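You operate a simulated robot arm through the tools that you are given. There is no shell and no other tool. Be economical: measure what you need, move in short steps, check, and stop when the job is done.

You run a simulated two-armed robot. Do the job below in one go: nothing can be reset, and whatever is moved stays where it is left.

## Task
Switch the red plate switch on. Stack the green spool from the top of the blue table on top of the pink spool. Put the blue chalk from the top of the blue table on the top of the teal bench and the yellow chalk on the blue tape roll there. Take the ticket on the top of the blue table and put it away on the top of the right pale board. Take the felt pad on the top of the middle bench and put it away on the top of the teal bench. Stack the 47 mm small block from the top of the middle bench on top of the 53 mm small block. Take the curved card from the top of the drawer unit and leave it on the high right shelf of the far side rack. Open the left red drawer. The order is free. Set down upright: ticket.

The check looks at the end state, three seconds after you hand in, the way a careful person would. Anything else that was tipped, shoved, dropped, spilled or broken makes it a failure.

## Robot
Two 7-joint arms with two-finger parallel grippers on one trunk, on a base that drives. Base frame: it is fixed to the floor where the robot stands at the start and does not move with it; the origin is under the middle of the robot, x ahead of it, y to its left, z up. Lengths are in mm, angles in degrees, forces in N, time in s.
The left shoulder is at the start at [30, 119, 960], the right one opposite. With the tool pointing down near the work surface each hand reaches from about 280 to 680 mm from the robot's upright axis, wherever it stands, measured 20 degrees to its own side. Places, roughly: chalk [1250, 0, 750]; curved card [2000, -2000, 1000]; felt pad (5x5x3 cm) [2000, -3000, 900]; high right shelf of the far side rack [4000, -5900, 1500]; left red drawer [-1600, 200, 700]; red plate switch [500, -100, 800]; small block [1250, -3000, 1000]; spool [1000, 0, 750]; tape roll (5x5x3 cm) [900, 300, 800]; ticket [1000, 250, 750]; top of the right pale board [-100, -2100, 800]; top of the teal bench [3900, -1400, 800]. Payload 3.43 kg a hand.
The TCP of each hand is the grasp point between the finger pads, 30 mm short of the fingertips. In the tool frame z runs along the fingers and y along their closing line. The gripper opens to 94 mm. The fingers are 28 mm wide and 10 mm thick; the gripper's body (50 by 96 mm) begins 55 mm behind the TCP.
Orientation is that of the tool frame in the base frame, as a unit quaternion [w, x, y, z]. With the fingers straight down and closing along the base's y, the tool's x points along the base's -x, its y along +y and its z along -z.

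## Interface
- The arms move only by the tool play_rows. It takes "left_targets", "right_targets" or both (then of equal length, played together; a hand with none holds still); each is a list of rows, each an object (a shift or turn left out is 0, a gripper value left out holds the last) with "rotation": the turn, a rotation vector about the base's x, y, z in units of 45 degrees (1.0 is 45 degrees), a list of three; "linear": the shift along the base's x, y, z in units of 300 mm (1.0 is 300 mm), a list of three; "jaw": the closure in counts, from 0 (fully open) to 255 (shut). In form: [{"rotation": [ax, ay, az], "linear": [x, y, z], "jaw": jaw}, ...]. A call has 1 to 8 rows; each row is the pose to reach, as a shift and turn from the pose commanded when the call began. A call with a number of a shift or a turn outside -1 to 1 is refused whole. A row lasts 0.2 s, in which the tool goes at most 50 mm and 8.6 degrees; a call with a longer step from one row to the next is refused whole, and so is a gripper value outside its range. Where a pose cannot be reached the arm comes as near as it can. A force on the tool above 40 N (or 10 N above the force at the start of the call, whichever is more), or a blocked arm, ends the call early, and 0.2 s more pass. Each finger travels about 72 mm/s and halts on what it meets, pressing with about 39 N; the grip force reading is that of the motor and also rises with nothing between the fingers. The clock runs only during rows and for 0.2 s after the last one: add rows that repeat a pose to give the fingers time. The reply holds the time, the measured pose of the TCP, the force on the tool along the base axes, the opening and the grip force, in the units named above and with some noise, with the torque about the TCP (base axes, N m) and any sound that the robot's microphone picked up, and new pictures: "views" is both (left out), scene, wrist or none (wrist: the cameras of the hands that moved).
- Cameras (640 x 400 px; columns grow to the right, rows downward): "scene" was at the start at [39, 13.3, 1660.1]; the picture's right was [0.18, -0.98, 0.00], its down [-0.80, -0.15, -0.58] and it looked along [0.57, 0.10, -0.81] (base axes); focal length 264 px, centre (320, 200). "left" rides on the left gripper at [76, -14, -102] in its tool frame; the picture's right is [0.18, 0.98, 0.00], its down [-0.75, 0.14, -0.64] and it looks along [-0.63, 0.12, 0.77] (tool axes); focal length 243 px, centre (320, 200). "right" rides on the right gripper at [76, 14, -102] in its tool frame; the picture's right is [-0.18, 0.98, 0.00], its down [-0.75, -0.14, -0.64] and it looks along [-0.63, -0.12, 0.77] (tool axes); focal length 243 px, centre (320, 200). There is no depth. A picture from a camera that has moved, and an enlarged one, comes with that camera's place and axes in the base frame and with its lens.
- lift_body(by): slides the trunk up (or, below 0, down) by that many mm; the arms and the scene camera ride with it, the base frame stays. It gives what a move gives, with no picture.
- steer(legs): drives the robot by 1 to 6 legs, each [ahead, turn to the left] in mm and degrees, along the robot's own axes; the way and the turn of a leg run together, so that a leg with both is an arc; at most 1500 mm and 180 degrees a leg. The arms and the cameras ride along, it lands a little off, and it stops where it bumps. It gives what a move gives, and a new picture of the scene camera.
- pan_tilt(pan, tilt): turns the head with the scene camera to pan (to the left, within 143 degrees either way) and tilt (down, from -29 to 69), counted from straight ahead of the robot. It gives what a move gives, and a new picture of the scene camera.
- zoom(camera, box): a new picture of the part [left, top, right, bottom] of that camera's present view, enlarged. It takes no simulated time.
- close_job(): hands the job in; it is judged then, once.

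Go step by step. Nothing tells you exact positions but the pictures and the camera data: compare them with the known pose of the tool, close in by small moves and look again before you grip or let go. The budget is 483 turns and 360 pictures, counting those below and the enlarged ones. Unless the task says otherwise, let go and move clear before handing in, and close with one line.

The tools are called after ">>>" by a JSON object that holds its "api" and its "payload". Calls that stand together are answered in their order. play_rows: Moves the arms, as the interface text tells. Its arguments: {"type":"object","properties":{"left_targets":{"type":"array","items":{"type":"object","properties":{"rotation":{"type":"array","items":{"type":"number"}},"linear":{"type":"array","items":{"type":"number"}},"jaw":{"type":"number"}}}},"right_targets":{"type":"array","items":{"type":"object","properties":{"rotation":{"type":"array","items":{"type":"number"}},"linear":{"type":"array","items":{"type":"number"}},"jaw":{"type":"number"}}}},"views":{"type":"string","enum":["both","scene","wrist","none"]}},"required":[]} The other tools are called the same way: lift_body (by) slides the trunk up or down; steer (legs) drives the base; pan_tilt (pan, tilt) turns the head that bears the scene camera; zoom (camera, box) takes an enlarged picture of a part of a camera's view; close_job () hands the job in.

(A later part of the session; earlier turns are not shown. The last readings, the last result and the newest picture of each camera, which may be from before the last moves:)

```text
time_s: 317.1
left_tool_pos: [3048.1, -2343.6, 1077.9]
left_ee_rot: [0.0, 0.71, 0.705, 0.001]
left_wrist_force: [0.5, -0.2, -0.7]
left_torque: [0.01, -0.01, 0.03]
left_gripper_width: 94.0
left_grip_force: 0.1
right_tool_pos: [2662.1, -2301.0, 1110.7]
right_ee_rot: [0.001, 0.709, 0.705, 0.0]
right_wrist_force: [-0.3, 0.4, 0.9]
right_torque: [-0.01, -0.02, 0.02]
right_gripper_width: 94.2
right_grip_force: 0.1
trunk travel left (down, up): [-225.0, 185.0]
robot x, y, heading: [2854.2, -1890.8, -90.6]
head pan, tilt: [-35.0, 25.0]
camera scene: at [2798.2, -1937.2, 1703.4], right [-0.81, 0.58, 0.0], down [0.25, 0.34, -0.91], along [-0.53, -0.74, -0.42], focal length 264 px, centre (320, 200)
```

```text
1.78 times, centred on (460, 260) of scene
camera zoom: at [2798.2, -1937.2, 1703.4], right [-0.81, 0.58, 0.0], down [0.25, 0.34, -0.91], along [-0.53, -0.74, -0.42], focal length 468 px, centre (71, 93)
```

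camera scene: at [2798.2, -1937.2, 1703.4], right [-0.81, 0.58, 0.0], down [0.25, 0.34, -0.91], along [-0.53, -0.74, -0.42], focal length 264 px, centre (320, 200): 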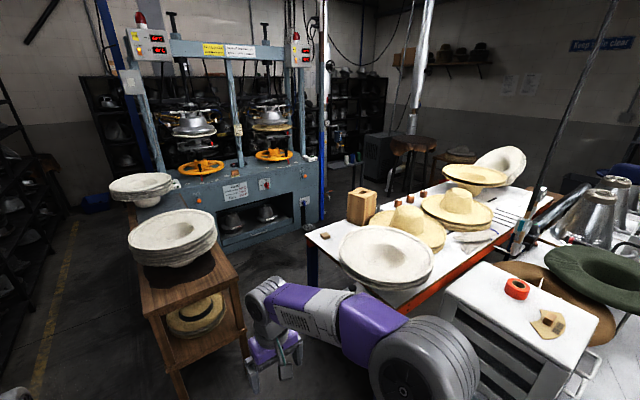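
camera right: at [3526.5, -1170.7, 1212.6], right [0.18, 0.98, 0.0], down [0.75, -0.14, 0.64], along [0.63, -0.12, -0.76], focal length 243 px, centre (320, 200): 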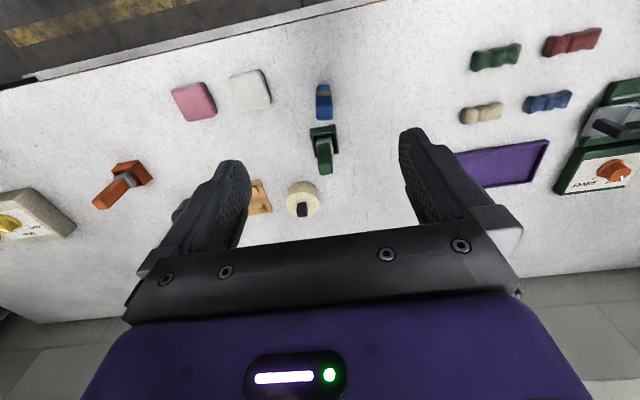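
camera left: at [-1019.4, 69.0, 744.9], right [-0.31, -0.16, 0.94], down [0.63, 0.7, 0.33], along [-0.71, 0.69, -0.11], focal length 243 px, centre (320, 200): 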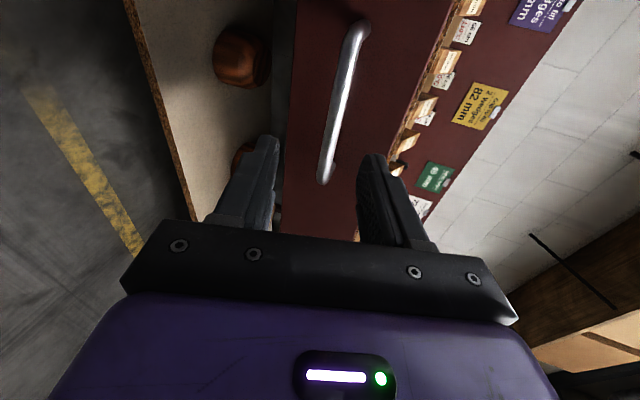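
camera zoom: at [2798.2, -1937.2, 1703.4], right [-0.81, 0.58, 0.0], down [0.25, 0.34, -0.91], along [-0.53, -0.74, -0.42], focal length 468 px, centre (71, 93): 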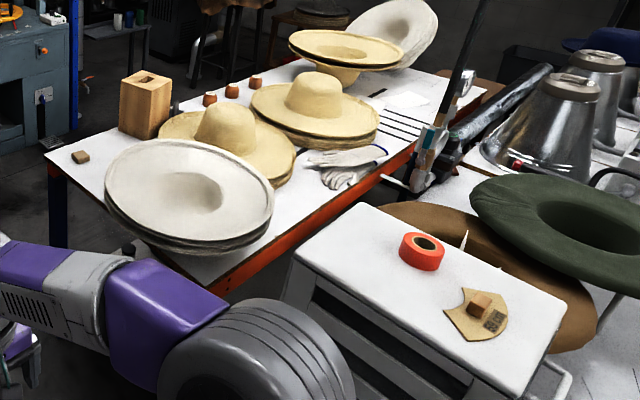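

The drawer unit's top holds an orange roll and the curved card, with a small block on the card. The felt pad sits at the corner of the middle bench near (2040, −2945). I'll position the robot at that bench's end.

>>> {"api": "steer", "payload": {"legs": [[560, 0], [0, -59.4], [300, 0], [0, -30]]}}

>>> {"api": "pan_tilt", "payload": {"pan": 15, "tilt": 50}}

>>> {"api": "zoom", "payload": {"camera": "left", "box": [0, 0, 640, 400]}}

```text
time_s: 326.1
left_tool_pos: [2143.6, -2816.2, 1077.3]
left_ee_rot: [0.001, 1.0, 0.007, 0.001]
left_wrist_force: [0.0, 0.0, -0.5]
left_torque: [-0.03, 0.0, 0.0]
left_gripper_width: 93.9
left_grip_force: 0.0
right_tool_pos: [2177.4, -2428.1, 1110.4]
right_ee_rot: [0.001, 1.0, 0.008, -0.001]
right_wrist_force: [-1.2, 0.6, 0.3]
right_torque: [-0.01, 0.02, 0.02]
right_gripper_width: 93.7
right_grip_force: 0.1
trunk travel left (down, up): [-225.0, 185.0]
robot x, y, heading: [2590.0, -2616.9, -179.5]
head pan, tilt: [-35.0, 25.0]
camera scene: at [2541.3, -2559.4, 1703.4], right [0.56, 0.83, 0.0], down [0.35, -0.24, -0.91], along [-0.75, 0.51, -0.42], focal length 264 px, centre (320, 200)
```

scene: 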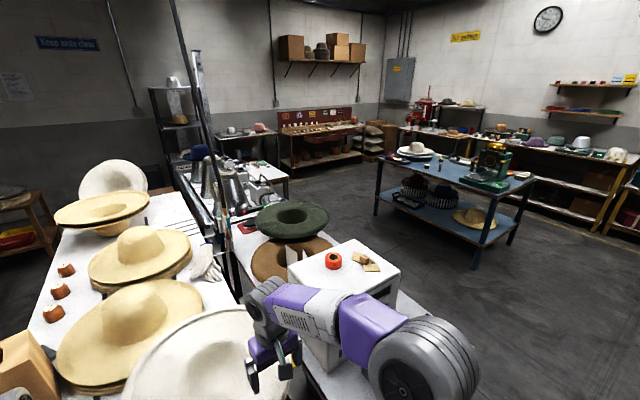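

```text
time_s: 327.3
left_tool_pos: [2142.5, -2815.8, 1077.2]
left_ee_rot: [0.001, 1.0, 0.009, 0.001]
left_wrist_force: [0.2, 0.8, 0.3]
left_torque: [0.03, 0.01, 0.03]
left_gripper_width: 94.3
left_grip_force: 0.0
right_tool_pos: [2176.0, -2428.1, 1110.6]
right_ee_rot: [0.0, 1.0, 0.008, -0.001]
right_wrist_force: [-0.3, 0.6, 0.0]
right_torque: [0.04, 0.01, -0.02]
right_gripper_width: 93.8
right_grip_force: 0.1
trunk travel left (down, up): [-225.0, 185.0]
robot x, y, heading: [2588.6, -2608.5, -179.6]
head pan, tilt: [15.0, 50.0]
camera scene: at [2543.3, -2632.4, 1666.0], right [-0.27, 0.96, 0.0], down [0.74, 0.21, -0.64], along [-0.62, -0.17, -0.77], focal length 264 px, centre (320, 200)
```

scene: 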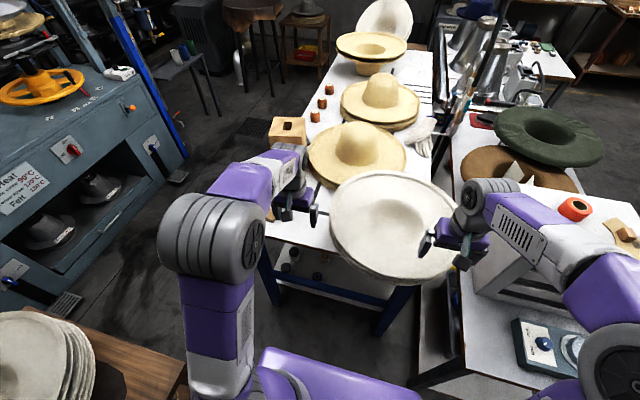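

```text
1.00 times, centred on (320, 200) of left (not enlarged: the box is as wide or as high as the picture)
camera zoom: at [2218.6, -2801.3, 1179.8], right [0.2, -0.98, 0.0], down [-0.75, -0.15, 0.64], along [-0.63, -0.13, -0.77], focal length 243 px, centre (320, 200)
```

zoom: 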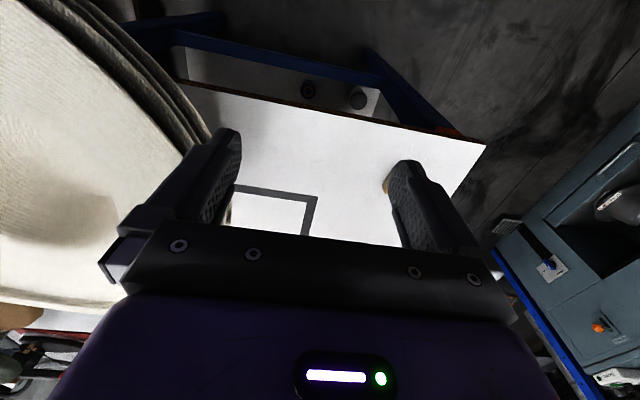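

>>> {"api": "play_rows", "payload": {"left_targets": [{"linear": [-0.06, -0.08, -0.05]}, {"linear": [-0.13, -0.16, -0.1]}, {"linear": [-0.2, -0.24, -0.16]}, {"linear": [-0.27, -0.32, -0.24]}, {"linear": [-0.32, -0.39, -0.3]}], "views": "both"}}

>>> {"api": "zoom", "payload": {"camera": "left", "box": [220, 40, 420, 220]}}

```text
time_s: 328.5
left_tool_pos: [2047.0, -2933.3, 984.8]
left_ee_rot: [0.001, 1.0, 0.007, 0.0]
left_wrist_force: [-0.5, 0.0, -0.3]
left_torque: [0.03, -0.01, 0.03]
left_gripper_width: 94.3
left_grip_force: 0.1
right_tool_pos: [2175.9, -2429.5, 1109.6]
right_ee_rot: [0.0, 1.0, 0.007, -0.001]
right_wrist_force: [-0.1, 0.2, 1.1]
right_torque: [0.04, -0.01, 0.0]
right_gripper_width: 94.1
right_grip_force: 0.1
trunk travel left (down, up): [-225.0, 185.0]
robot x, y, heading: [2590.5, -2612.8, -179.5]
head pan, tilt: [15.0, 50.0]
camera scene: at [2542.8, -2633.2, 1665.9], right [-0.27, 0.96, 0.0], down [0.74, 0.21, -0.64], along [-0.62, -0.17, -0.77], focal length 264 px, centre (320, 200)
camera left: at [2122.5, -2918.1, 1088.2], right [0.2, -0.98, 0.0], down [-0.75, -0.15, 0.64], along [-0.63, -0.13, -0.77], focal length 243 px, centre (320, 200)
```

scene: 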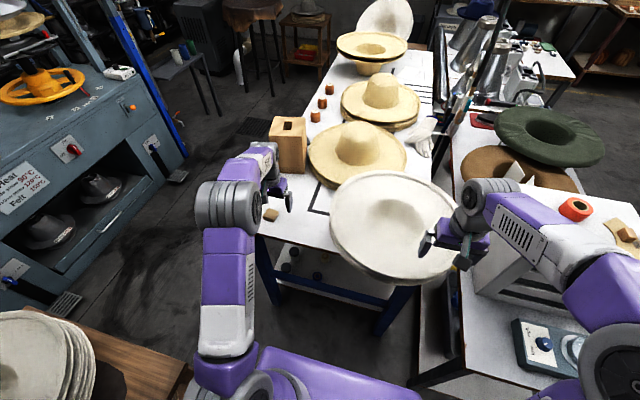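
left: 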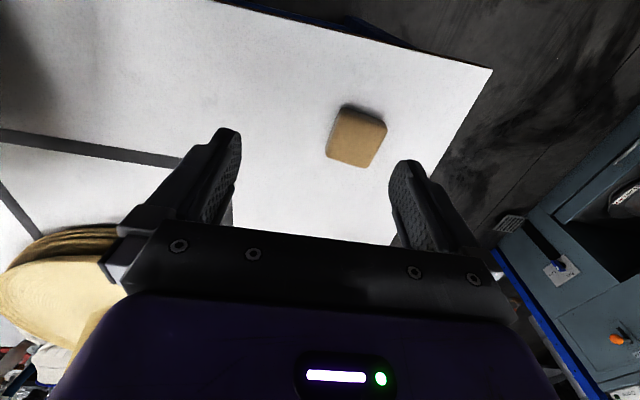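

```text
2.22 times, centred on (320, 130) of left
camera zoom: at [2122.5, -2918.1, 1088.2], right [0.2, -0.98, 0.0], down [-0.75, -0.15, 0.64], along [-0.63, -0.13, -0.77], focal length 539 px, centre (320, 356)
```

zoom: 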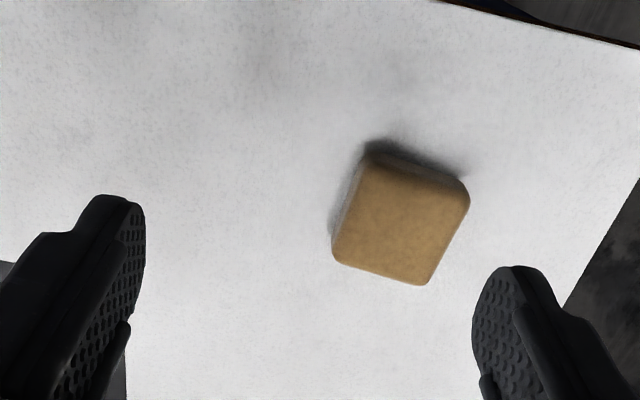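

>>> {"api": "play_rows", "payload": {"left_targets": [{"linear": [-0.025, -0.06, -0.06]}, {"linear": [-0.053, -0.125, -0.16]}, {"linear": [-0.053, -0.125, -0.25]}, {"linear": [-0.053, -0.125, -0.3]}], "views": "wrist"}}

```text
time_s: 329.5
left_tool_pos: [2029.9, -2969.2, 896.6]
left_ee_rot: [0.0, 1.0, 0.008, 0.001]
left_wrist_force: [-0.1, 0.3, 0.7]
left_torque: [0.03, -0.02, 0.01]
left_gripper_width: 93.9
left_grip_force: 0.0
right_tool_pos: [2175.6, -2428.0, 1110.4]
right_ee_rot: [0.0, 1.0, 0.008, -0.001]
right_wrist_force: [0.8, 0.5, -0.1]
right_torque: [-0.03, 0.01, -0.02]
right_gripper_width: 93.9
right_grip_force: 0.2
trunk travel left (down, up): [-225.0, 185.0]
robot x, y, heading: [2592.2, -2609.4, -179.3]
head pan, tilt: [15.0, 50.0]
camera left: at [2106.0, -2955.3, 999.7], right [0.2, -0.98, 0.0], down [-0.75, -0.15, 0.64], along [-0.63, -0.13, -0.77], focal length 243 px, centre (320, 200)
```

left: 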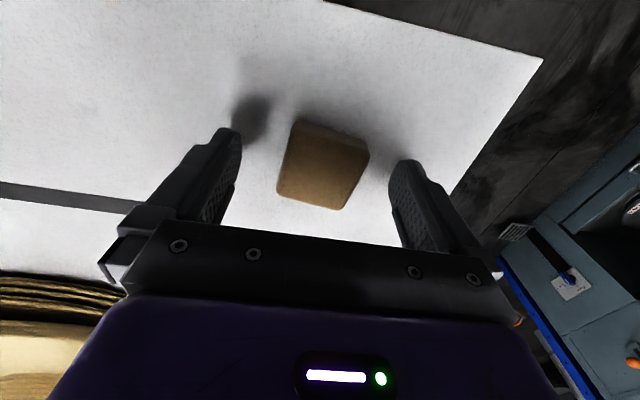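

>>> {"api": "play_rows", "payload": {"left_targets": [{"linear": [-0.007, -0.01, -0.03]}, {"linear": [-0.007, -0.01, -0.05]}, {"linear": [-0.007, -0.01, -0.06]}, {"linear": [-0.007, -0.01, -0.07]}, {"linear": [-0.007, -0.01, -0.08]}, {"linear": [-0.007, -0.01, -0.09]}], "views": "wrist"}}

```text
time_s: 330.2
left_tool_pos: [2028.2, -2971.9, 889.7]
left_ee_rot: [0.001, 1.0, 0.008, -0.005]
left_wrist_force: [9.6, 0.6, 17.8]
left_torque: [0.9, -0.53, -0.28]
left_gripper_width: 93.6
left_grip_force: 0.0
right_tool_pos: [2177.5, -2429.0, 1110.0]
right_ee_rot: [0.0, 1.0, 0.009, -0.002]
right_wrist_force: [0.0, -0.6, 0.9]
right_torque: [-0.01, 0.02, 0.04]
right_gripper_width: 93.9
right_grip_force: 0.0
trunk travel left (down, up): [-225.0, 185.0]
robot x, y, heading: [2592.7, -2610.0, -179.1]
head pan, tilt: [15.0, 50.0]
stopped in row 3 (left hand): the force on the tool passed its limit at 44 N (the readings are from after the stop); the commanded pose is now the measured one
camera left: at [2104.9, -2958.2, 992.1], right [0.2, -0.98, 0.0], down [-0.75, -0.15, 0.65], along [-0.64, -0.13, -0.76], focal length 243 px, centre (320, 200)
```

left: 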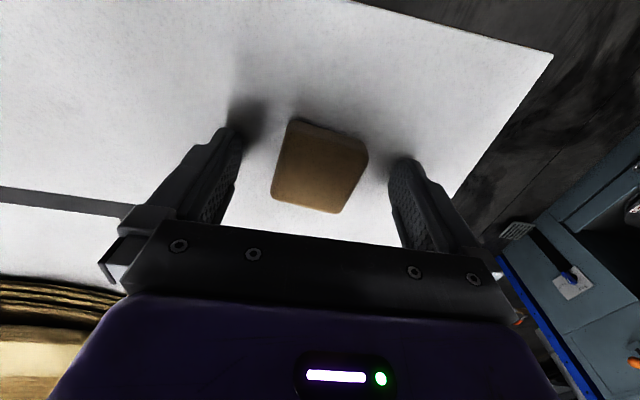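

>>> {"api": "play_rows", "payload": {"left_targets": [{"linear": [0, 0, 0.015], "rotation": [0, 0, 0]}, {"linear": [0, -0.005, 0.015], "jaw": 90}, {"linear": [0, -0.005, 0.015], "jaw": 255}, {"linear": [0, -0.005, 0.015], "jaw": 255}, {"linear": [0, -0.005, 0.015], "jaw": 255}, {"linear": [0, -0.005, 0.015], "jaw": 255}], "views": "wrist"}}

```text
time_s: 331.6
left_tool_pos: [2025.3, -2975.4, 891.1]
left_ee_rot: [0.0, 1.0, 0.006, -0.004]
left_wrist_force: [0.0, 0.1, 0.4]
left_torque: [0.01, -0.04, 0.01]
left_gripper_width: 47.0
left_grip_force: 38.9
right_tool_pos: [2176.3, -2428.5, 1109.4]
right_ee_rot: [0.0, 1.0, 0.008, -0.001]
right_wrist_force: [0.1, -0.2, 0.7]
right_torque: [0.01, -0.01, -0.02]
right_gripper_width: 94.0
right_grip_force: 0.1
trunk travel left (down, up): [-225.0, 185.0]
robot x, y, heading: [2590.7, -2611.8, -179.2]
head pan, tilt: [15.0, 50.0]
camera left: at [2103.0, -2960.3, 993.3], right [0.2, -0.98, 0.0], down [-0.75, -0.15, 0.65], along [-0.63, -0.13, -0.76], focal length 243 px, centre (320, 200)
```

left: 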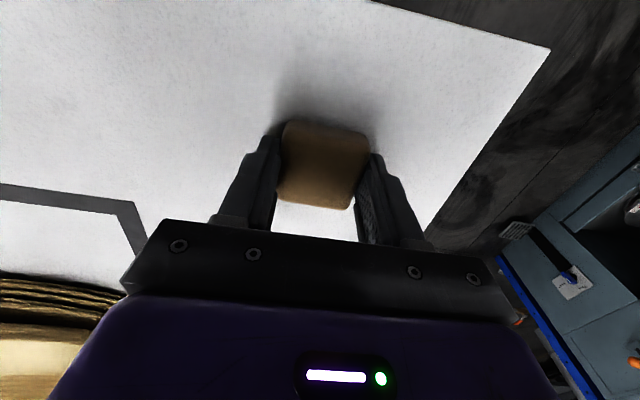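

The felt pad is gripped. I'll lift it, retract, back away, and look at the corridor to the far side.

>>> {"api": "play_rows", "payload": {"left_targets": [{"linear": [0, 0, 0.12]}, {"linear": [0.02, 0.03, 0.26]}, {"linear": [0.08, 0.1, 0.38]}, {"linear": [0.16, 0.2, 0.46]}, {"linear": [0.24, 0.3, 0.54]}, {"linear": [0.32, 0.4, 0.6]}, {"linear": [0.4, 0.5, 0.62]}], "views": "none"}}

>>> {"api": "steer", "payload": {"legs": [[-500, 0], [0, 90]]}}

>>> {"api": "pan_tilt", "payload": {"pan": 0, "tilt": 30}}

```text
time_s: 333.2
left_tool_pos: [2148.1, -2824.1, 1077.6]
left_ee_rot: [0.001, 1.0, 0.007, -0.003]
left_wrist_force: [-0.4, 0.2, -0.3]
left_torque: [0.02, 0.05, 0.0]
left_gripper_width: 46.6
left_grip_force: 38.9
right_tool_pos: [2176.3, -2427.9, 1110.8]
right_ee_rot: [0.0, 1.0, 0.008, -0.001]
right_wrist_force: [0.7, 0.5, 0.9]
right_torque: [0.03, 0.01, -0.04]
right_gripper_width: 93.8
right_grip_force: 0.2
trunk travel left (down, up): [-225.0, 185.0]
robot x, y, heading: [2591.4, -2614.7, -179.0]
head pan, tilt: [15.0, 50.0]
```

```text
time_s: 339.9
left_tool_pos: [3292.6, -3047.6, 1077.0]
left_ee_rot: [0.003, 0.702, 0.712, -0.002]
left_wrist_force: [1.1, 0.0, -0.6]
left_torque: [0.0, -0.01, -0.03]
left_gripper_width: 46.6
left_grip_force: 38.8
right_tool_pos: [2898.4, -3018.7, 1109.7]
right_ee_rot: [0.0, 0.702, 0.713, -0.001]
right_wrist_force: [0.5, 0.4, -0.1]
right_torque: [-0.01, -0.03, 0.02]
right_gripper_width: 93.9
right_grip_force: 0.0
trunk travel left (down, up): [-225.0, 185.0]
robot x, y, heading: [3080.1, -2604.6, -89.4]
head pan, tilt: [15.0, 50.0]
camera scene: at [3099.4, -2649.0, 1665.9], right [-0.96, -0.27, 0.0], down [-0.21, 0.74, -0.64], along [0.17, -0.62, -0.77], focal length 264 px, centre (320, 200)
```

scene: 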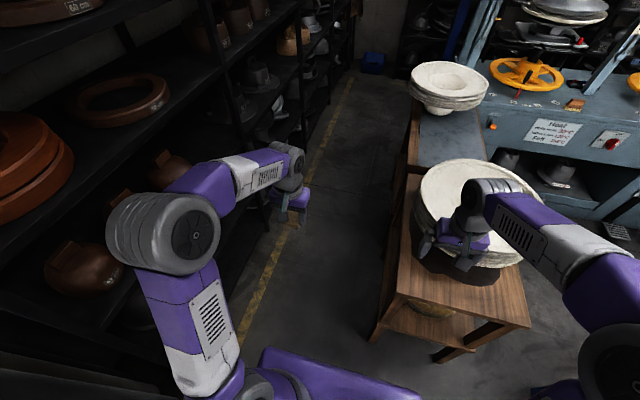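

```text
time_s: 340.7
left_tool_pos: [3293.1, -3047.8, 1077.8]
left_ee_rot: [0.003, 0.702, 0.712, -0.003]
left_wrist_force: [-0.1, -0.3, -0.2]
left_torque: [-0.02, 0.0, 0.01]
left_gripper_width: 46.6
left_grip_force: 38.8
right_tool_pos: [2897.2, -3018.7, 1109.7]
right_ee_rot: [0.001, 0.701, 0.713, 0.0]
right_wrist_force: [0.0, 0.1, -0.5]
right_torque: [0.01, 0.04, -0.02]
right_gripper_width: 93.9
right_grip_force: 0.0
trunk travel left (down, up): [-225.0, 185.0]
robot x, y, heading: [3081.3, -2604.4, -89.3]
head pan, tilt: [0.0, 30.0]
camera scene: at [3079.6, -2665.4, 1695.4], right [-1.0, -0.01, 0.0], down [-0.01, 0.5, -0.87], along [0.01, -0.87, -0.5], focal length 264 px, centre (320, 200)
```

scene: 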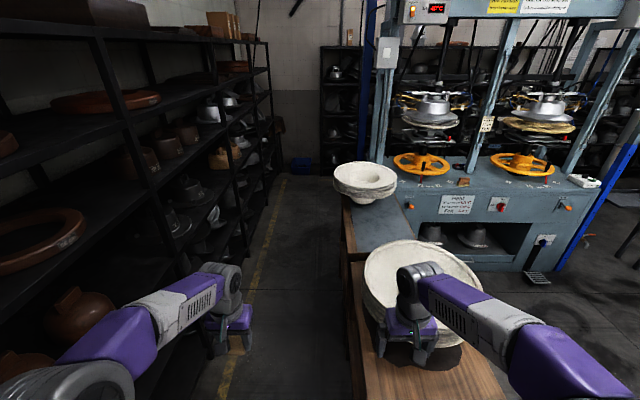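

The corridor is passable. Since the pad goes to the teal bench close by, I'll deliver it first: reverse north and turn to face the bench.

>>> {"api": "steer", "payload": {"legs": [[-1500, 0], [-100, 0], [0, 89.3], [110, 0]]}}

>>> {"api": "pan_tilt", "payload": {"pan": 0, "tilt": 55}}

>>> {"api": "zoom", "payload": {"camera": "left", "box": [0, 0, 640, 400]}}

```text
time_s: 353.6
left_tool_pos: [3636.2, -800.5, 1077.1]
left_ee_rot: [0.002, -0.003, 1.0, 0.0]
left_wrist_force: [-0.1, -0.5, -0.6]
left_torque: [0.02, 0.04, 0.0]
left_gripper_width: 46.7
left_grip_force: 39.2
right_tool_pos: [3603.0, -1195.6, 1109.6]
right_ee_rot: [0.0, -0.003, 1.0, 0.0]
right_wrist_force: [-0.4, -0.1, 0.1]
right_torque: [0.01, 0.03, 0.01]
right_gripper_width: 93.8
right_grip_force: 0.2
trunk travel left (down, up): [-225.0, 185.0]
robot x, y, heading: [3191.2, -1006.4, 0.0]
head pan, tilt: [0.0, 30.0]
camera scene: at [3248.8, -1007.8, 1695.4], right [0.0, -1.0, 0.0], down [-0.5, 0.0, -0.87], along [0.87, 0.0, -0.5], focal length 264 px, centre (320, 200)
```

scene: 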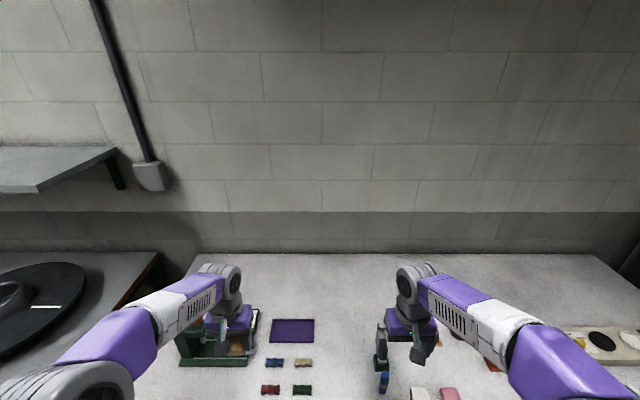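

```text
time_s: 354.4
left_tool_pos: [3635.4, -801.6, 1077.2]
left_ee_rot: [0.003, -0.001, 1.0, 0.001]
left_wrist_force: [0.0, -0.1, -0.1]
left_torque: [-0.01, -0.02, -0.02]
left_gripper_width: 46.7
left_grip_force: 39.0
right_tool_pos: [3601.5, -1195.6, 1110.3]
right_ee_rot: [0.001, -0.003, 1.0, 0.0]
right_wrist_force: [-0.8, -0.3, -0.4]
right_torque: [0.06, 0.0, 0.01]
right_gripper_width: 94.0
right_grip_force: 0.1
trunk travel left (down, up): [-225.0, 185.0]
robot x, y, heading: [3189.4, -1007.9, 0.2]
head pan, tilt: [0.0, 55.0]
camera scene: at [3229.4, -1007.8, 1659.5], right [0.0, -1.0, 0.0], down [-0.82, 0.0, -0.57], along [0.57, 0.0, -0.82], focal length 264 px, centre (320, 200)
```

scene: 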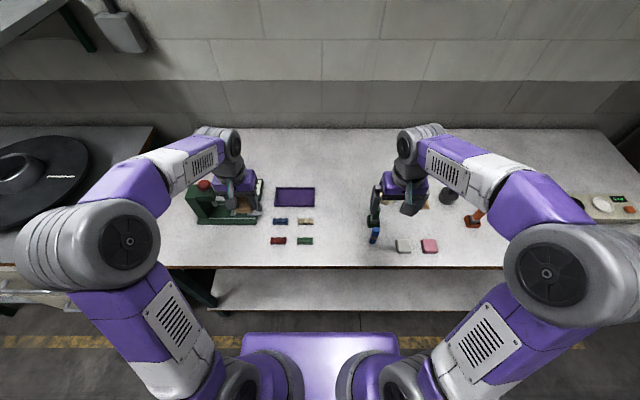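

```text
1.00 times, centred on (320, 200) of left (not enlarged: the box is as wide or as high as the picture)
camera zoom: at [3557.9, -816.6, 1179.8], right [-0.19, 0.98, 0.0], down [0.75, 0.14, 0.65], along [0.64, 0.12, -0.76], focal length 243 px, centre (320, 200)
```

zoom: 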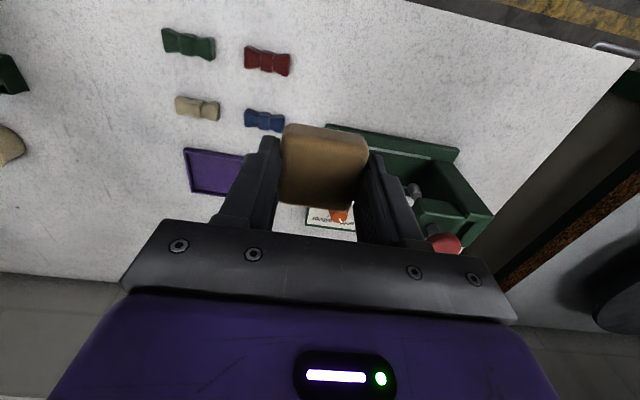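

>>> {"api": "play_rows", "payload": {"right_targets": [{"linear": [0, -0.12, 0]}, {"linear": [-0.03, -0.26, 0]}, {"linear": [-0.06, -0.4, 0]}, {"linear": [-0.1, -0.5, 0]}, {"linear": [-0.1, -0.5, 0]}, {"linear": [-0.1, -0.5, 0]}, {"linear": [-0.1, -0.5, 0]}], "left_targets": [{"linear": [0, -0.1, 0]}, {"linear": [0, -0.24, 0]}, {"linear": [0, -0.38, 0]}, {"linear": [0, -0.52, -0.02]}, {"linear": [0, -0.66, -0.06]}, {"linear": [0.01, -0.79, -0.12]}, {"linear": [0.02, -0.89, -0.2]}], "views": "both"}}

```text
time_s: 356.0
left_tool_pos: [3640.3, -1067.9, 1017.4]
left_ee_rot: [0.004, -0.002, 1.0, 0.0]
left_wrist_force: [1.5, 0.8, 0.0]
left_torque: [0.03, -0.02, 0.02]
left_gripper_width: 46.8
left_grip_force: 39.2
right_tool_pos: [3571.6, -1346.6, 1109.3]
right_ee_rot: [0.001, -0.002, 1.0, 0.0]
right_wrist_force: [0.5, -0.5, -0.4]
right_torque: [-0.02, 0.0, 0.01]
right_gripper_width: 94.0
right_grip_force: 0.0
trunk travel left (down, up): [-225.0, 185.0]
robot x, y, heading: [3189.4, -1009.0, 0.2]
head pan, tilt: [0.0, 55.0]
camera scene: at [3229.9, -1008.5, 1659.4], right [0.0, -1.0, 0.0], down [-0.82, 0.0, -0.57], along [0.57, 0.0, -0.82], focal length 264 px, centre (320, 200)
camera right: at [3495.0, -1333.1, 1210.8], right [0.18, 0.98, 0.0], down [0.75, -0.14, 0.64], along [0.63, -0.11, -0.77], focal length 243 px, centre (320, 200)
camera left: at [3563.5, -1083.9, 1118.3], right [-0.19, 0.98, 0.0], down [0.75, 0.14, 0.65], along [0.64, 0.12, -0.76], focal length 243 px, centre (320, 200)
```

scene: 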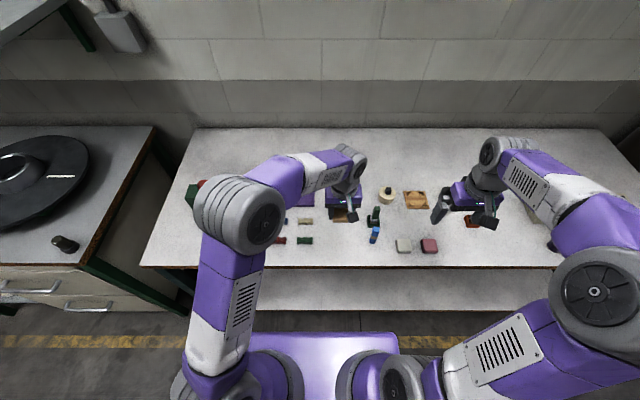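
right: 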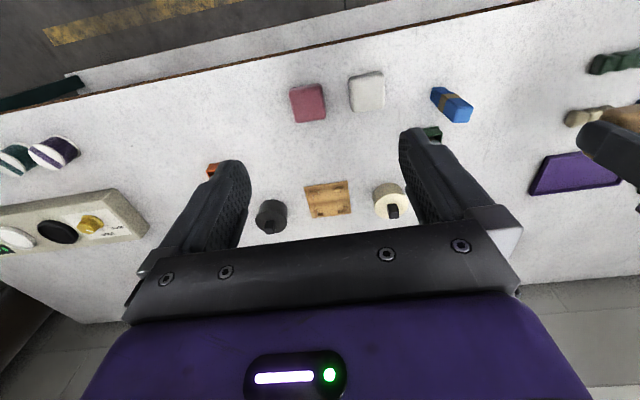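
left: 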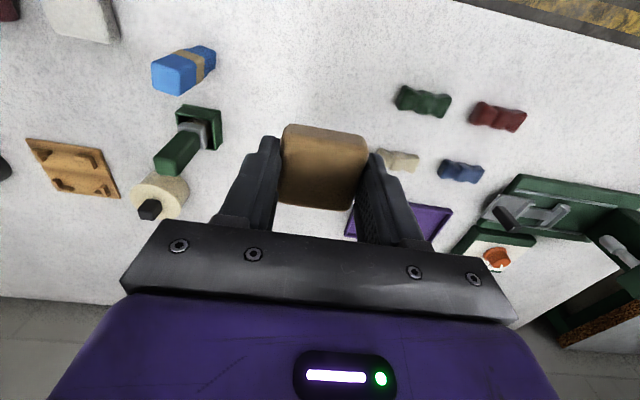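

>>> {"api": "play_rows", "payload": {"left_targets": [{"linear": [0, 0, -0.15]}, {"linear": [0, 0, -0.3]}, {"linear": [0, 0, -0.43]}, {"linear": [0, 0, -0.455]}, {"linear": [0, 0, -0.47]}, {"linear": [0, 0, -0.485]}, {"linear": [0, 0, -0.5]}, {"linear": [0, 0, -0.515]}], "views": "wrist"}}

```text
time_s: 357.8
left_tool_pos: [3641.4, -1068.8, 870.8]
left_ee_rot: [0.006, -0.002, 1.0, -0.001]
left_wrist_force: [-8.8, 4.6, 20.4]
left_torque: [0.51, 0.67, 0.11]
left_gripper_width: 46.4
left_grip_force: 39.2
right_tool_pos: [3570.8, -1346.1, 1109.8]
right_ee_rot: [0.002, -0.002, 1.0, -0.001]
right_wrist_force: [1.0, -0.5, 0.2]
right_torque: [-0.04, 0.03, 0.0]
right_gripper_width: 94.4
right_grip_force: 0.1
trunk travel left (down, up): [-225.0, 185.0]
robot x, y, heading: [3188.2, -1009.1, -0.2]
head pan, tilt: [0.0, 55.0]
stopped in row 8 (left hand): the force on the tool passed its limit at 47 N (the readings are from after the stop); the commanded pose is now the measured one
camera left: at [3563.9, -1083.7, 972.0], right [-0.19, 0.98, 0.0], down [0.75, 0.14, 0.65], along [0.64, 0.12, -0.76], focal length 243 px, centre (320, 200)
```

left: 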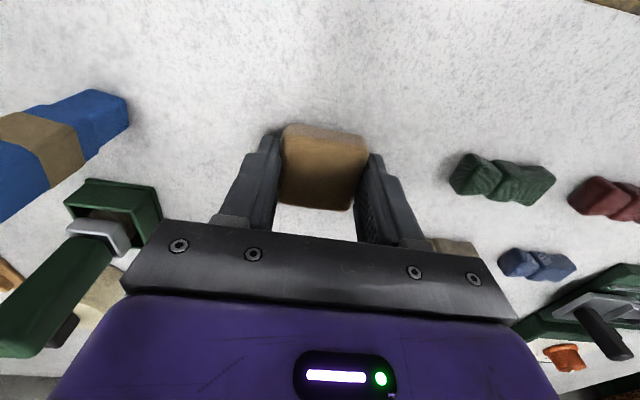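

>>> {"api": "play_rows", "payload": {"left_targets": [{"linear": [0, 0, 0.003]}, {"linear": [0, 0, 0.003], "jaw": 110}, {"linear": [0, 0, 0.003], "jaw": 75}, {"linear": [0, 0, 0.003], "jaw": 60}, {"linear": [0, 0, 0.003], "jaw": 60}], "views": "none"}}

>>> {"api": "play_rows", "payload": {"left_targets": [{"linear": [0, 0, 0.1]}, {"linear": [0, 0, 0.25]}, {"linear": [0, 0, 0.4]}, {"linear": [0, 0.05, 0.54]}, {"linear": [0, 0.15, 0.64]}, {"linear": [0, 0.29, 0.68]}, {"linear": [0, 0.44, 0.69]}, {"linear": [0, 0.6, 0.69], "jaw": 0}], "views": "scene"}}

>>> {"api": "zoom", "payload": {"camera": "scene", "box": [260, 180, 460, 280]}}

```text
time_s: 359.0
left_tool_pos: [3643.7, -1068.2, 869.9]
left_ee_rot: [0.008, -0.002, 1.0, -0.001]
left_wrist_force: [3.0, -5.0, 16.6]
left_torque: [0.49, 0.17, -0.01]
left_gripper_width: 68.8
left_grip_force: 0.0
right_tool_pos: [3572.0, -1346.4, 1108.9]
right_ee_rot: [0.002, -0.003, 1.0, 0.0]
right_wrist_force: [0.1, 0.3, -0.3]
right_torque: [-0.02, -0.01, -0.01]
right_gripper_width: 93.8
right_grip_force: 0.1
trunk travel left (down, up): [-225.0, 185.0]
robot x, y, heading: [3191.8, -1005.8, -0.1]
head pan, tilt: [0.0, 55.0]
```

```text
time_s: 360.8
left_tool_pos: [3644.5, -887.6, 1074.4]
left_ee_rot: [0.006, -0.001, 1.0, -0.002]
left_wrist_force: [-0.1, 0.6, -0.5]
left_torque: [-0.04, 0.02, 0.0]
left_gripper_width: 94.0
left_grip_force: 0.2
right_tool_pos: [3571.1, -1344.8, 1109.7]
right_ee_rot: [0.002, -0.004, 1.0, -0.001]
right_wrist_force: [-0.1, -0.5, 0.7]
right_torque: [-0.02, 0.01, 0.02]
right_gripper_width: 94.1
right_grip_force: 0.0
trunk travel left (down, up): [-225.0, 185.0]
robot x, y, heading: [3189.0, -1006.2, -0.1]
head pan, tilt: [0.0, 55.0]
camera scene: at [3229.0, -1006.2, 1659.4], right [0.0, -1.0, 0.0], down [-0.82, 0.0, -0.57], along [0.57, 0.0, -0.82], focal length 264 px, centre (320, 200)
```

scene: 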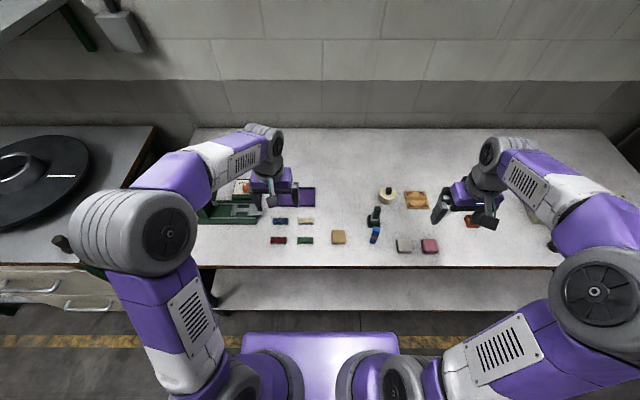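

```text
3.20 times, centred on (360, 230) of scene
camera zoom: at [3229.0, -1006.2, 1659.4], right [0.0, -1.0, 0.0], down [-0.82, 0.0, -0.57], along [0.57, 0.0, -0.82], focal length 843 px, centre (192, 104)
```

zoom: 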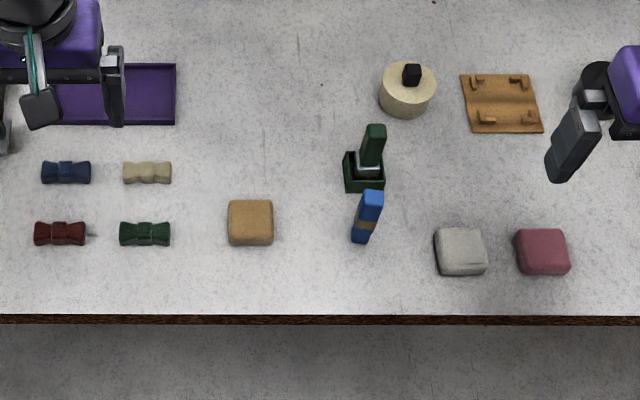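

Pad and chalk are well placed. Next is the curved card: drive to the north side of the island facing the drawer unit, with the trunk raised.

>>> {"api": "steer", "payload": {"legs": [[-300, 0], [0, 180], [990, 0], [0, 90], [380, 0]]}}

>>> {"api": "lift_body", "payload": {"by": 180}}

>>> {"api": "pan_tilt", "payload": {"pan": 0, "tilt": 50}}

```text
time_s: 380.9
left_tool_pos: [2048.6, -1885.5, 1075.9]
left_ee_rot: [0.003, 0.691, 0.723, -0.005]
left_wrist_force: [0.3, -0.7, -0.2]
left_torque: [0.01, 0.0, 0.0]
left_gripper_width: 94.0
left_grip_force: 0.1
right_tool_pos: [1589.6, -1833.2, 1109.1]
right_ee_rot: [0.0, 0.691, 0.723, -0.001]
right_wrist_force: [0.4, 0.9, 0.2]
right_torque: [-0.05, 0.01, 0.01]
right_gripper_width: 93.8
right_grip_force: 0.1
trunk travel left (down, up): [-225.0, 185.0]
robot x, y, heading: [1912.1, -1438.3, -87.6]
head pan, tilt: [0.0, 55.0]
camera scene: at [1911.6, -1479.4, 1659.4], right [-1.0, -0.04, 0.0], down [-0.03, 0.82, -0.57], along [0.02, -0.57, -0.82], focal length 264 px, centre (320, 200)
```

scene: 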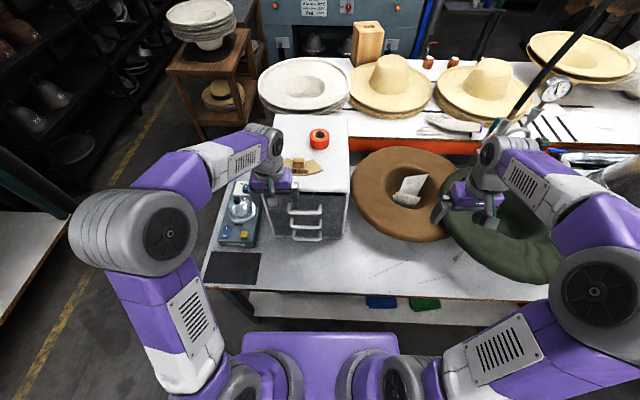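

```text
time_s: 382.9
left_tool_pos: [2048.5, -1886.3, 1255.7]
left_ee_rot: [0.003, 0.691, 0.722, -0.005]
left_wrist_force: [-0.6, -0.7, -0.8]
left_torque: [0.01, 0.0, -0.01]
left_gripper_width: 94.0
left_grip_force: 0.0
right_tool_pos: [1589.8, -1832.1, 1288.6]
right_ee_rot: [0.0, 0.691, 0.723, -0.001]
right_wrist_force: [0.3, -0.8, -0.7]
right_torque: [-0.04, -0.03, 0.01]
right_gripper_width: 94.1
right_grip_force: 0.0
trunk travel left (down, up): [-405.0, 5.0]
robot x, y, heading: [1913.3, -1434.8, -87.5]
head pan, tilt: [0.0, 55.0]
```

```text
time_s: 383.6
left_tool_pos: [2048.8, -1885.7, 1255.6]
left_ee_rot: [0.004, 0.692, 0.722, -0.005]
left_wrist_force: [-0.2, 0.1, 0.9]
left_torque: [-0.03, 0.01, 0.01]
left_gripper_width: 94.0
left_grip_force: 0.1
right_tool_pos: [1589.5, -1831.7, 1289.8]
right_ee_rot: [0.001, 0.691, 0.723, -0.001]
right_wrist_force: [0.2, 0.7, -0.7]
right_torque: [0.03, 0.01, 0.04]
right_gripper_width: 94.0
right_grip_force: 0.1
trunk travel left (down, up): [-405.0, 5.0]
robot x, y, heading: [1910.4, -1436.1, -87.6]
head pan, tilt: [0.0, 50.0]
camera scene: at [1911.8, -1483.6, 1845.9], right [-1.0, -0.04, 0.0], down [-0.03, 0.77, -0.64], along [0.03, -0.64, -0.77], focal length 264 px, centre (320, 200)
```

scene: 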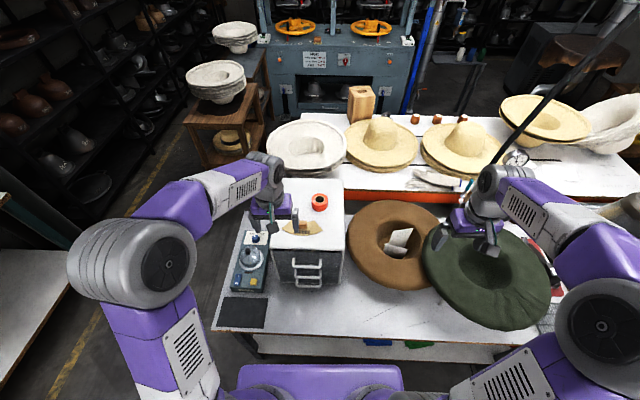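

>>> {"api": "zoom", "payload": {"camera": "scene", "box": [260, 180, 360, 260]}}

>>> {"api": "zoom", "payload": {"camera": "left", "box": [0, 0, 400, 250]}}

```text
5.00 times, centred on (310, 220) of scene
camera zoom: at [1911.8, -1483.6, 1845.9], right [-1.0, -0.04, 0.0], down [-0.03, 0.77, -0.64], along [0.03, -0.64, -0.77], focal length 1317 px, centre (370, 100)
```

zoom: 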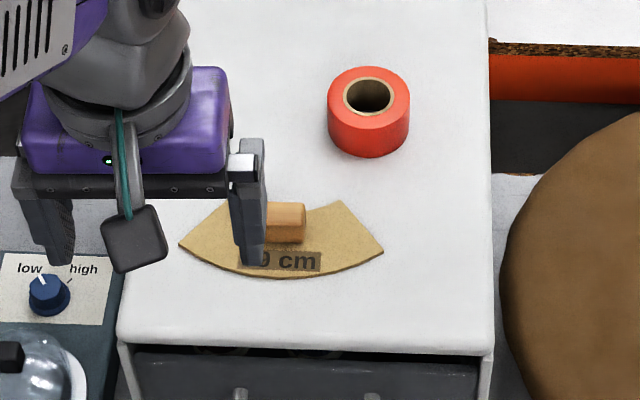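

```text
1.60 times, centred on (200, 125) of left
camera zoom: at [2031.5, -1810.8, 1357.3], right [0.97, 0.23, 0.0], down [0.17, -0.74, 0.65], along [0.14, -0.64, -0.76], focal length 388 px, centre (512, 320)
```

zoom: 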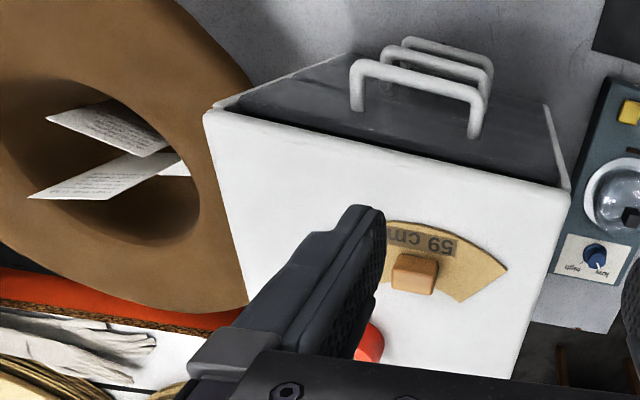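

The card has a wooden knob as a handle, at about (1991, −2004, top z≈1085). Moving the left hand above it.

>>> {"api": "play_rows", "payload": {"left_targets": [{"linear": [-0.04, -0.1, 0]}, {"linear": [-0.09, -0.2, -0.02]}, {"linear": [-0.14, -0.3, -0.06]}, {"linear": [-0.19, -0.393, -0.12]}, {"linear": [-0.193, -0.393, -0.25]}], "views": "wrist"}}

>>> {"api": "zoom", "payload": {"camera": "left", "box": [220, 40, 420, 220]}}

>>> {"api": "zoom", "payload": {"camera": "scene", "box": [260, 180, 360, 260]}}

```text
time_s: 384.8
left_tool_pos: [1993.7, -2004.1, 1180.0]
left_ee_rot: [0.003, 0.692, 0.722, -0.005]
left_wrist_force: [1.2, -0.3, 0.5]
left_torque: [-0.01, 0.01, 0.01]
left_gripper_width: 94.2
left_grip_force: 0.0
right_tool_pos: [1589.9, -1832.5, 1288.2]
right_ee_rot: [0.001, 0.691, 0.723, -0.001]
right_wrist_force: [1.1, 0.2, -0.3]
right_torque: [0.03, 0.0, -0.02]
right_gripper_width: 94.4
right_grip_force: 0.1
trunk travel left (down, up): [-405.0, 5.0]
robot x, y, heading: [1917.1, -1435.1, -87.8]
head pan, tilt: [0.0, 50.0]
camera left: at [1976.5, -1928.5, 1281.1], right [0.97, 0.23, -0.01], down [0.17, -0.74, 0.65], along [0.14, -0.64, -0.76], focal length 243 px, centre (320, 200)
```

left: 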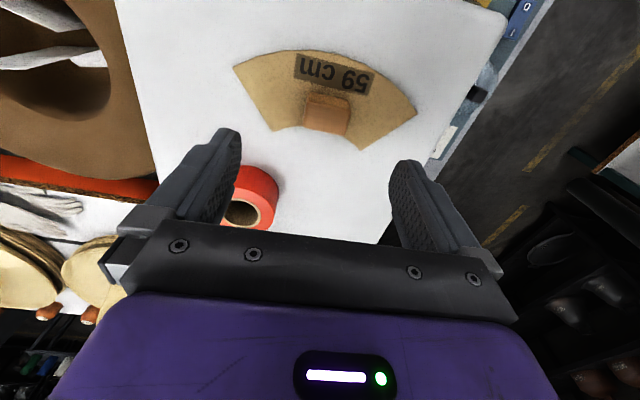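

```text
2.22 times, centred on (320, 130) of left
camera zoom: at [1976.5, -1928.5, 1281.1], right [0.97, 0.23, -0.01], down [0.17, -0.74, 0.65], along [0.14, -0.64, -0.76], focal length 539 px, centre (320, 356)
```

zoom: 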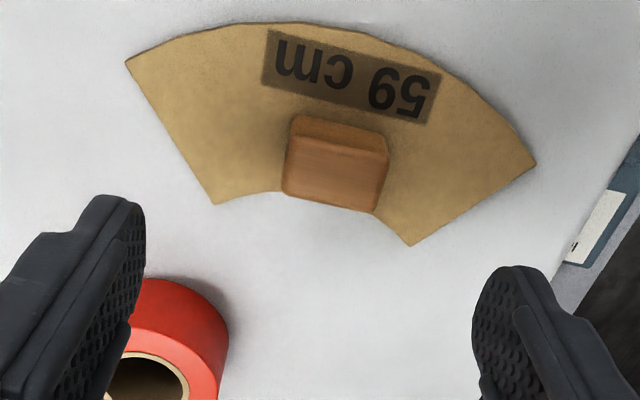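

```text
5.00 times, centred on (310, 220) of scene
camera zoom: at [1912.4, -1483.2, 1846.0], right [-1.0, -0.04, 0.0], down [-0.03, 0.77, -0.64], along [0.03, -0.64, -0.77], focal length 1317 px, centre (370, 100)
```

zoom: 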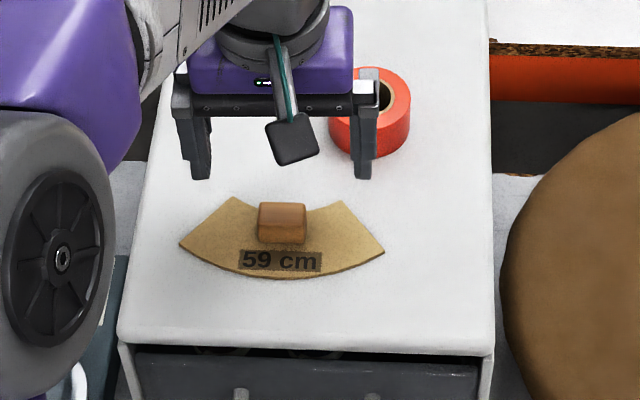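

>>> {"api": "play_rows", "payload": {"left_targets": [{"linear": [0.01, 0.005, -0.1]}, {"linear": [0.01, 0.005, -0.19]}, {"linear": [0.01, 0.005, -0.21]}, {"linear": [0.01, 0.005, -0.23]}, {"linear": [0.01, 0.005, -0.25]}], "views": "wrist"}}

>>> {"api": "zoom", "payload": {"camera": "scene", "box": [260, 180, 360, 260]}}

```text
time_s: 385.7
left_tool_pos: [1995.3, -2005.9, 1124.3]
left_ee_rot: [0.009, 0.691, 0.722, -0.012]
left_wrist_force: [2.3, 5.5, 17.4]
left_torque: [0.43, -0.38, 0.1]
left_gripper_width: 94.2
left_grip_force: 0.1
right_tool_pos: [1589.8, -1830.2, 1288.8]
right_ee_rot: [0.001, 0.691, 0.723, -0.002]
right_wrist_force: [0.2, -1.1, 0.0]
right_torque: [0.03, 0.02, 0.02]
right_gripper_width: 93.7
right_grip_force: 0.1
trunk travel left (down, up): [-405.0, 5.0]
robot x, y, heading: [1914.5, -1436.7, -87.6]
head pan, tilt: [0.0, 50.0]
stopped in row 4 (left hand): the force on the tool passed its limit at 47 N (the readings are from after the stop); the commanded pose is now the measured one
camera left: at [1977.2, -1928.6, 1224.3], right [0.97, 0.23, -0.01], down [0.18, -0.73, 0.66], along [0.14, -0.65, -0.75], focal length 243 px, centre (320, 200)
```

left: 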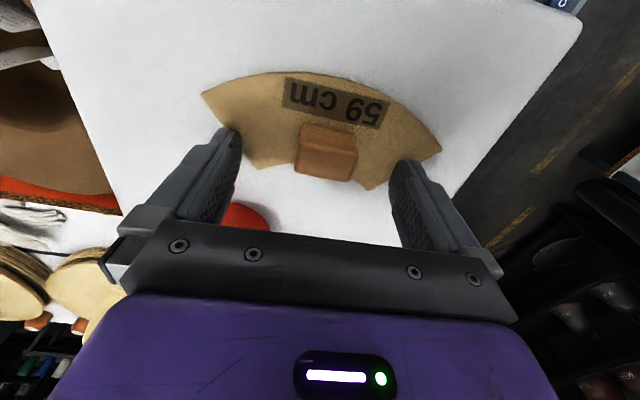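

```text
5.00 times, centred on (310, 220) of scene
camera zoom: at [1911.5, -1482.3, 1846.0], right [-1.0, -0.04, 0.0], down [-0.03, 0.77, -0.64], along [0.03, -0.64, -0.77], focal length 1317 px, centre (370, 100)
```

zoom: 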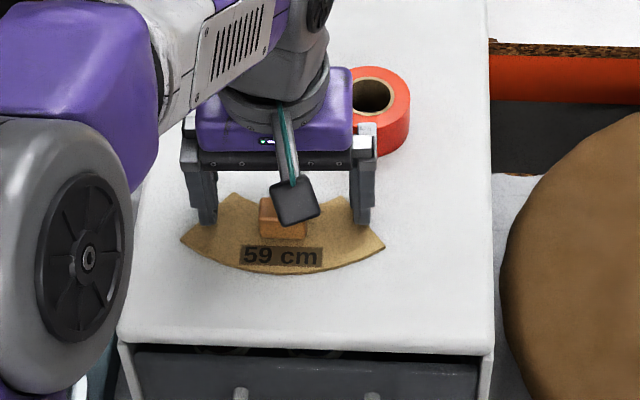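

The card surface is at about z≈1092. I'll raise slightly, shift 15 mm in +y to centre on the knob, and close.

>>> {"api": "play_rows", "payload": {"left_targets": [{"linear": [0, 0, 0.02]}, {"linear": [-0.006, 0.05, 0.02]}, {"linear": [-0.006, 0.05, 0.013]}, {"linear": [-0.006, 0.05, 0.013]}], "views": "wrist"}}

```text
time_s: 386.7
left_tool_pos: [1993.2, -1990.6, 1125.4]
left_ee_rot: [0.009, 0.692, 0.722, -0.01]
left_wrist_force: [0.1, -0.3, -0.4]
left_torque: [-0.02, 0.01, 0.01]
left_gripper_width: 93.7
left_grip_force: 0.0
right_tool_pos: [1590.6, -1831.0, 1288.9]
right_ee_rot: [0.002, 0.691, 0.723, -0.001]
right_wrist_force: [0.3, 0.8, -0.5]
right_torque: [0.03, -0.03, 0.02]
right_gripper_width: 94.0
right_grip_force: 0.1
trunk travel left (down, up): [-405.0, 5.0]
robot x, y, heading: [1910.6, -1434.6, -87.7]
head pan, tilt: [0.0, 50.0]
camera left: at [1975.3, -1913.9, 1225.8], right [0.97, 0.23, -0.01], down [0.18, -0.73, 0.66], along [0.14, -0.65, -0.75], focal length 243 px, centre (320, 200)
```

left: 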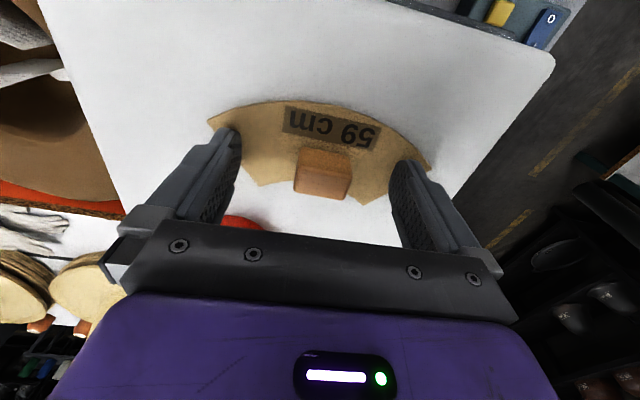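

>>> {"api": "play_rows", "payload": {"left_targets": [{"jaw": 255}, {"jaw": 255}, {"jaw": 255}, {"jaw": 255}], "views": "wrist"}}

>>> {"api": "play_rows", "payload": {"left_targets": [{"linear": [0, 0, 0.06]}, {"linear": [0, 0, 0.18]}, {"linear": [0, 0, 0.3]}, {"linear": [0, 0, 0.4]}], "views": "wrist"}}

>>> {"api": "zoom", "payload": {"camera": "scene", "box": [230, 160, 390, 270]}}

```text
time_s: 387.7
left_tool_pos: [1992.4, -1991.4, 1124.9]
left_ee_rot: [0.009, 0.692, 0.722, -0.01]
left_wrist_force: [-1.1, 0.8, 0.4]
left_torque: [0.04, -0.06, 0.0]
left_gripper_width: 30.7
left_grip_force: 39.3
right_tool_pos: [1589.8, -1831.4, 1289.0]
right_ee_rot: [0.001, 0.691, 0.723, -0.001]
right_wrist_force: [0.1, 0.3, 0.0]
right_torque: [-0.03, -0.02, 0.0]
right_gripper_width: 93.9
right_grip_force: 0.0
trunk travel left (down, up): [-405.0, 5.0]
robot x, y, heading: [1911.0, -1438.2, -87.4]
head pan, tilt: [0.0, 50.0]
camera left: at [1975.3, -1914.0, 1225.9], right [0.97, 0.23, -0.01], down [0.18, -0.73, 0.66], along [0.14, -0.65, -0.75], focal length 243 px, centre (320, 200)
```

left: 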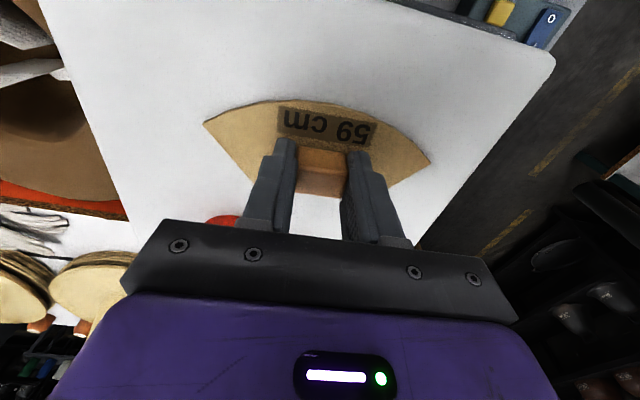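

```text
time_s: 388.7
left_tool_pos: [1993.5, -1991.3, 1247.2]
left_ee_rot: [0.008, 0.692, 0.722, -0.011]
left_wrist_force: [0.6, -0.7, -0.1]
left_torque: [-0.03, 0.02, -0.01]
left_gripper_width: 30.7
left_grip_force: 38.7
right_tool_pos: [1589.2, -1831.4, 1288.8]
right_ee_rot: [0.001, 0.691, 0.723, -0.002]
right_wrist_force: [0.4, 0.2, 0.1]
right_torque: [-0.01, -0.01, -0.01]
right_gripper_width: 93.8
right_grip_force: 0.1
trunk travel left (down, up): [-405.0, 5.0]
robot x, y, heading: [1914.7, -1434.9, -87.7]
head pan, tilt: [0.0, 50.0]
camera left: at [1976.7, -1913.7, 1348.3], right [0.97, 0.23, -0.01], down [0.18, -0.73, 0.66], along [0.14, -0.65, -0.75], focal length 243 px, centre (320, 200)
```

left: 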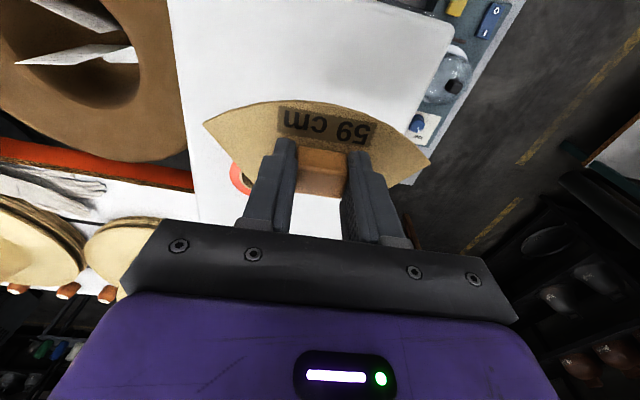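

```text
3.64 times, centred on (310, 215) of scene
camera zoom: at [1911.9, -1483.0, 1846.0], right [-1.0, -0.04, 0.0], down [-0.03, 0.77, -0.64], along [0.03, -0.64, -0.77], focal length 958 px, centre (356, 146)
```

zoom: 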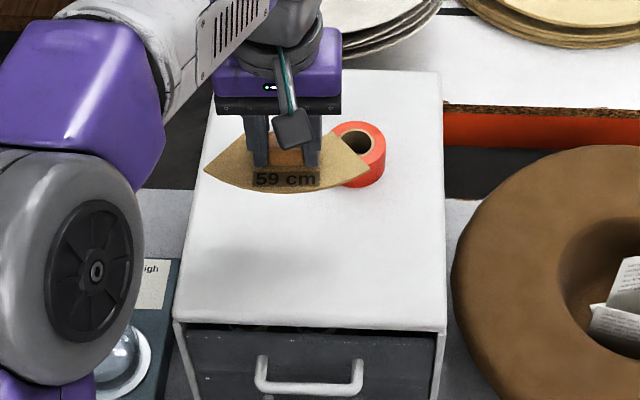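

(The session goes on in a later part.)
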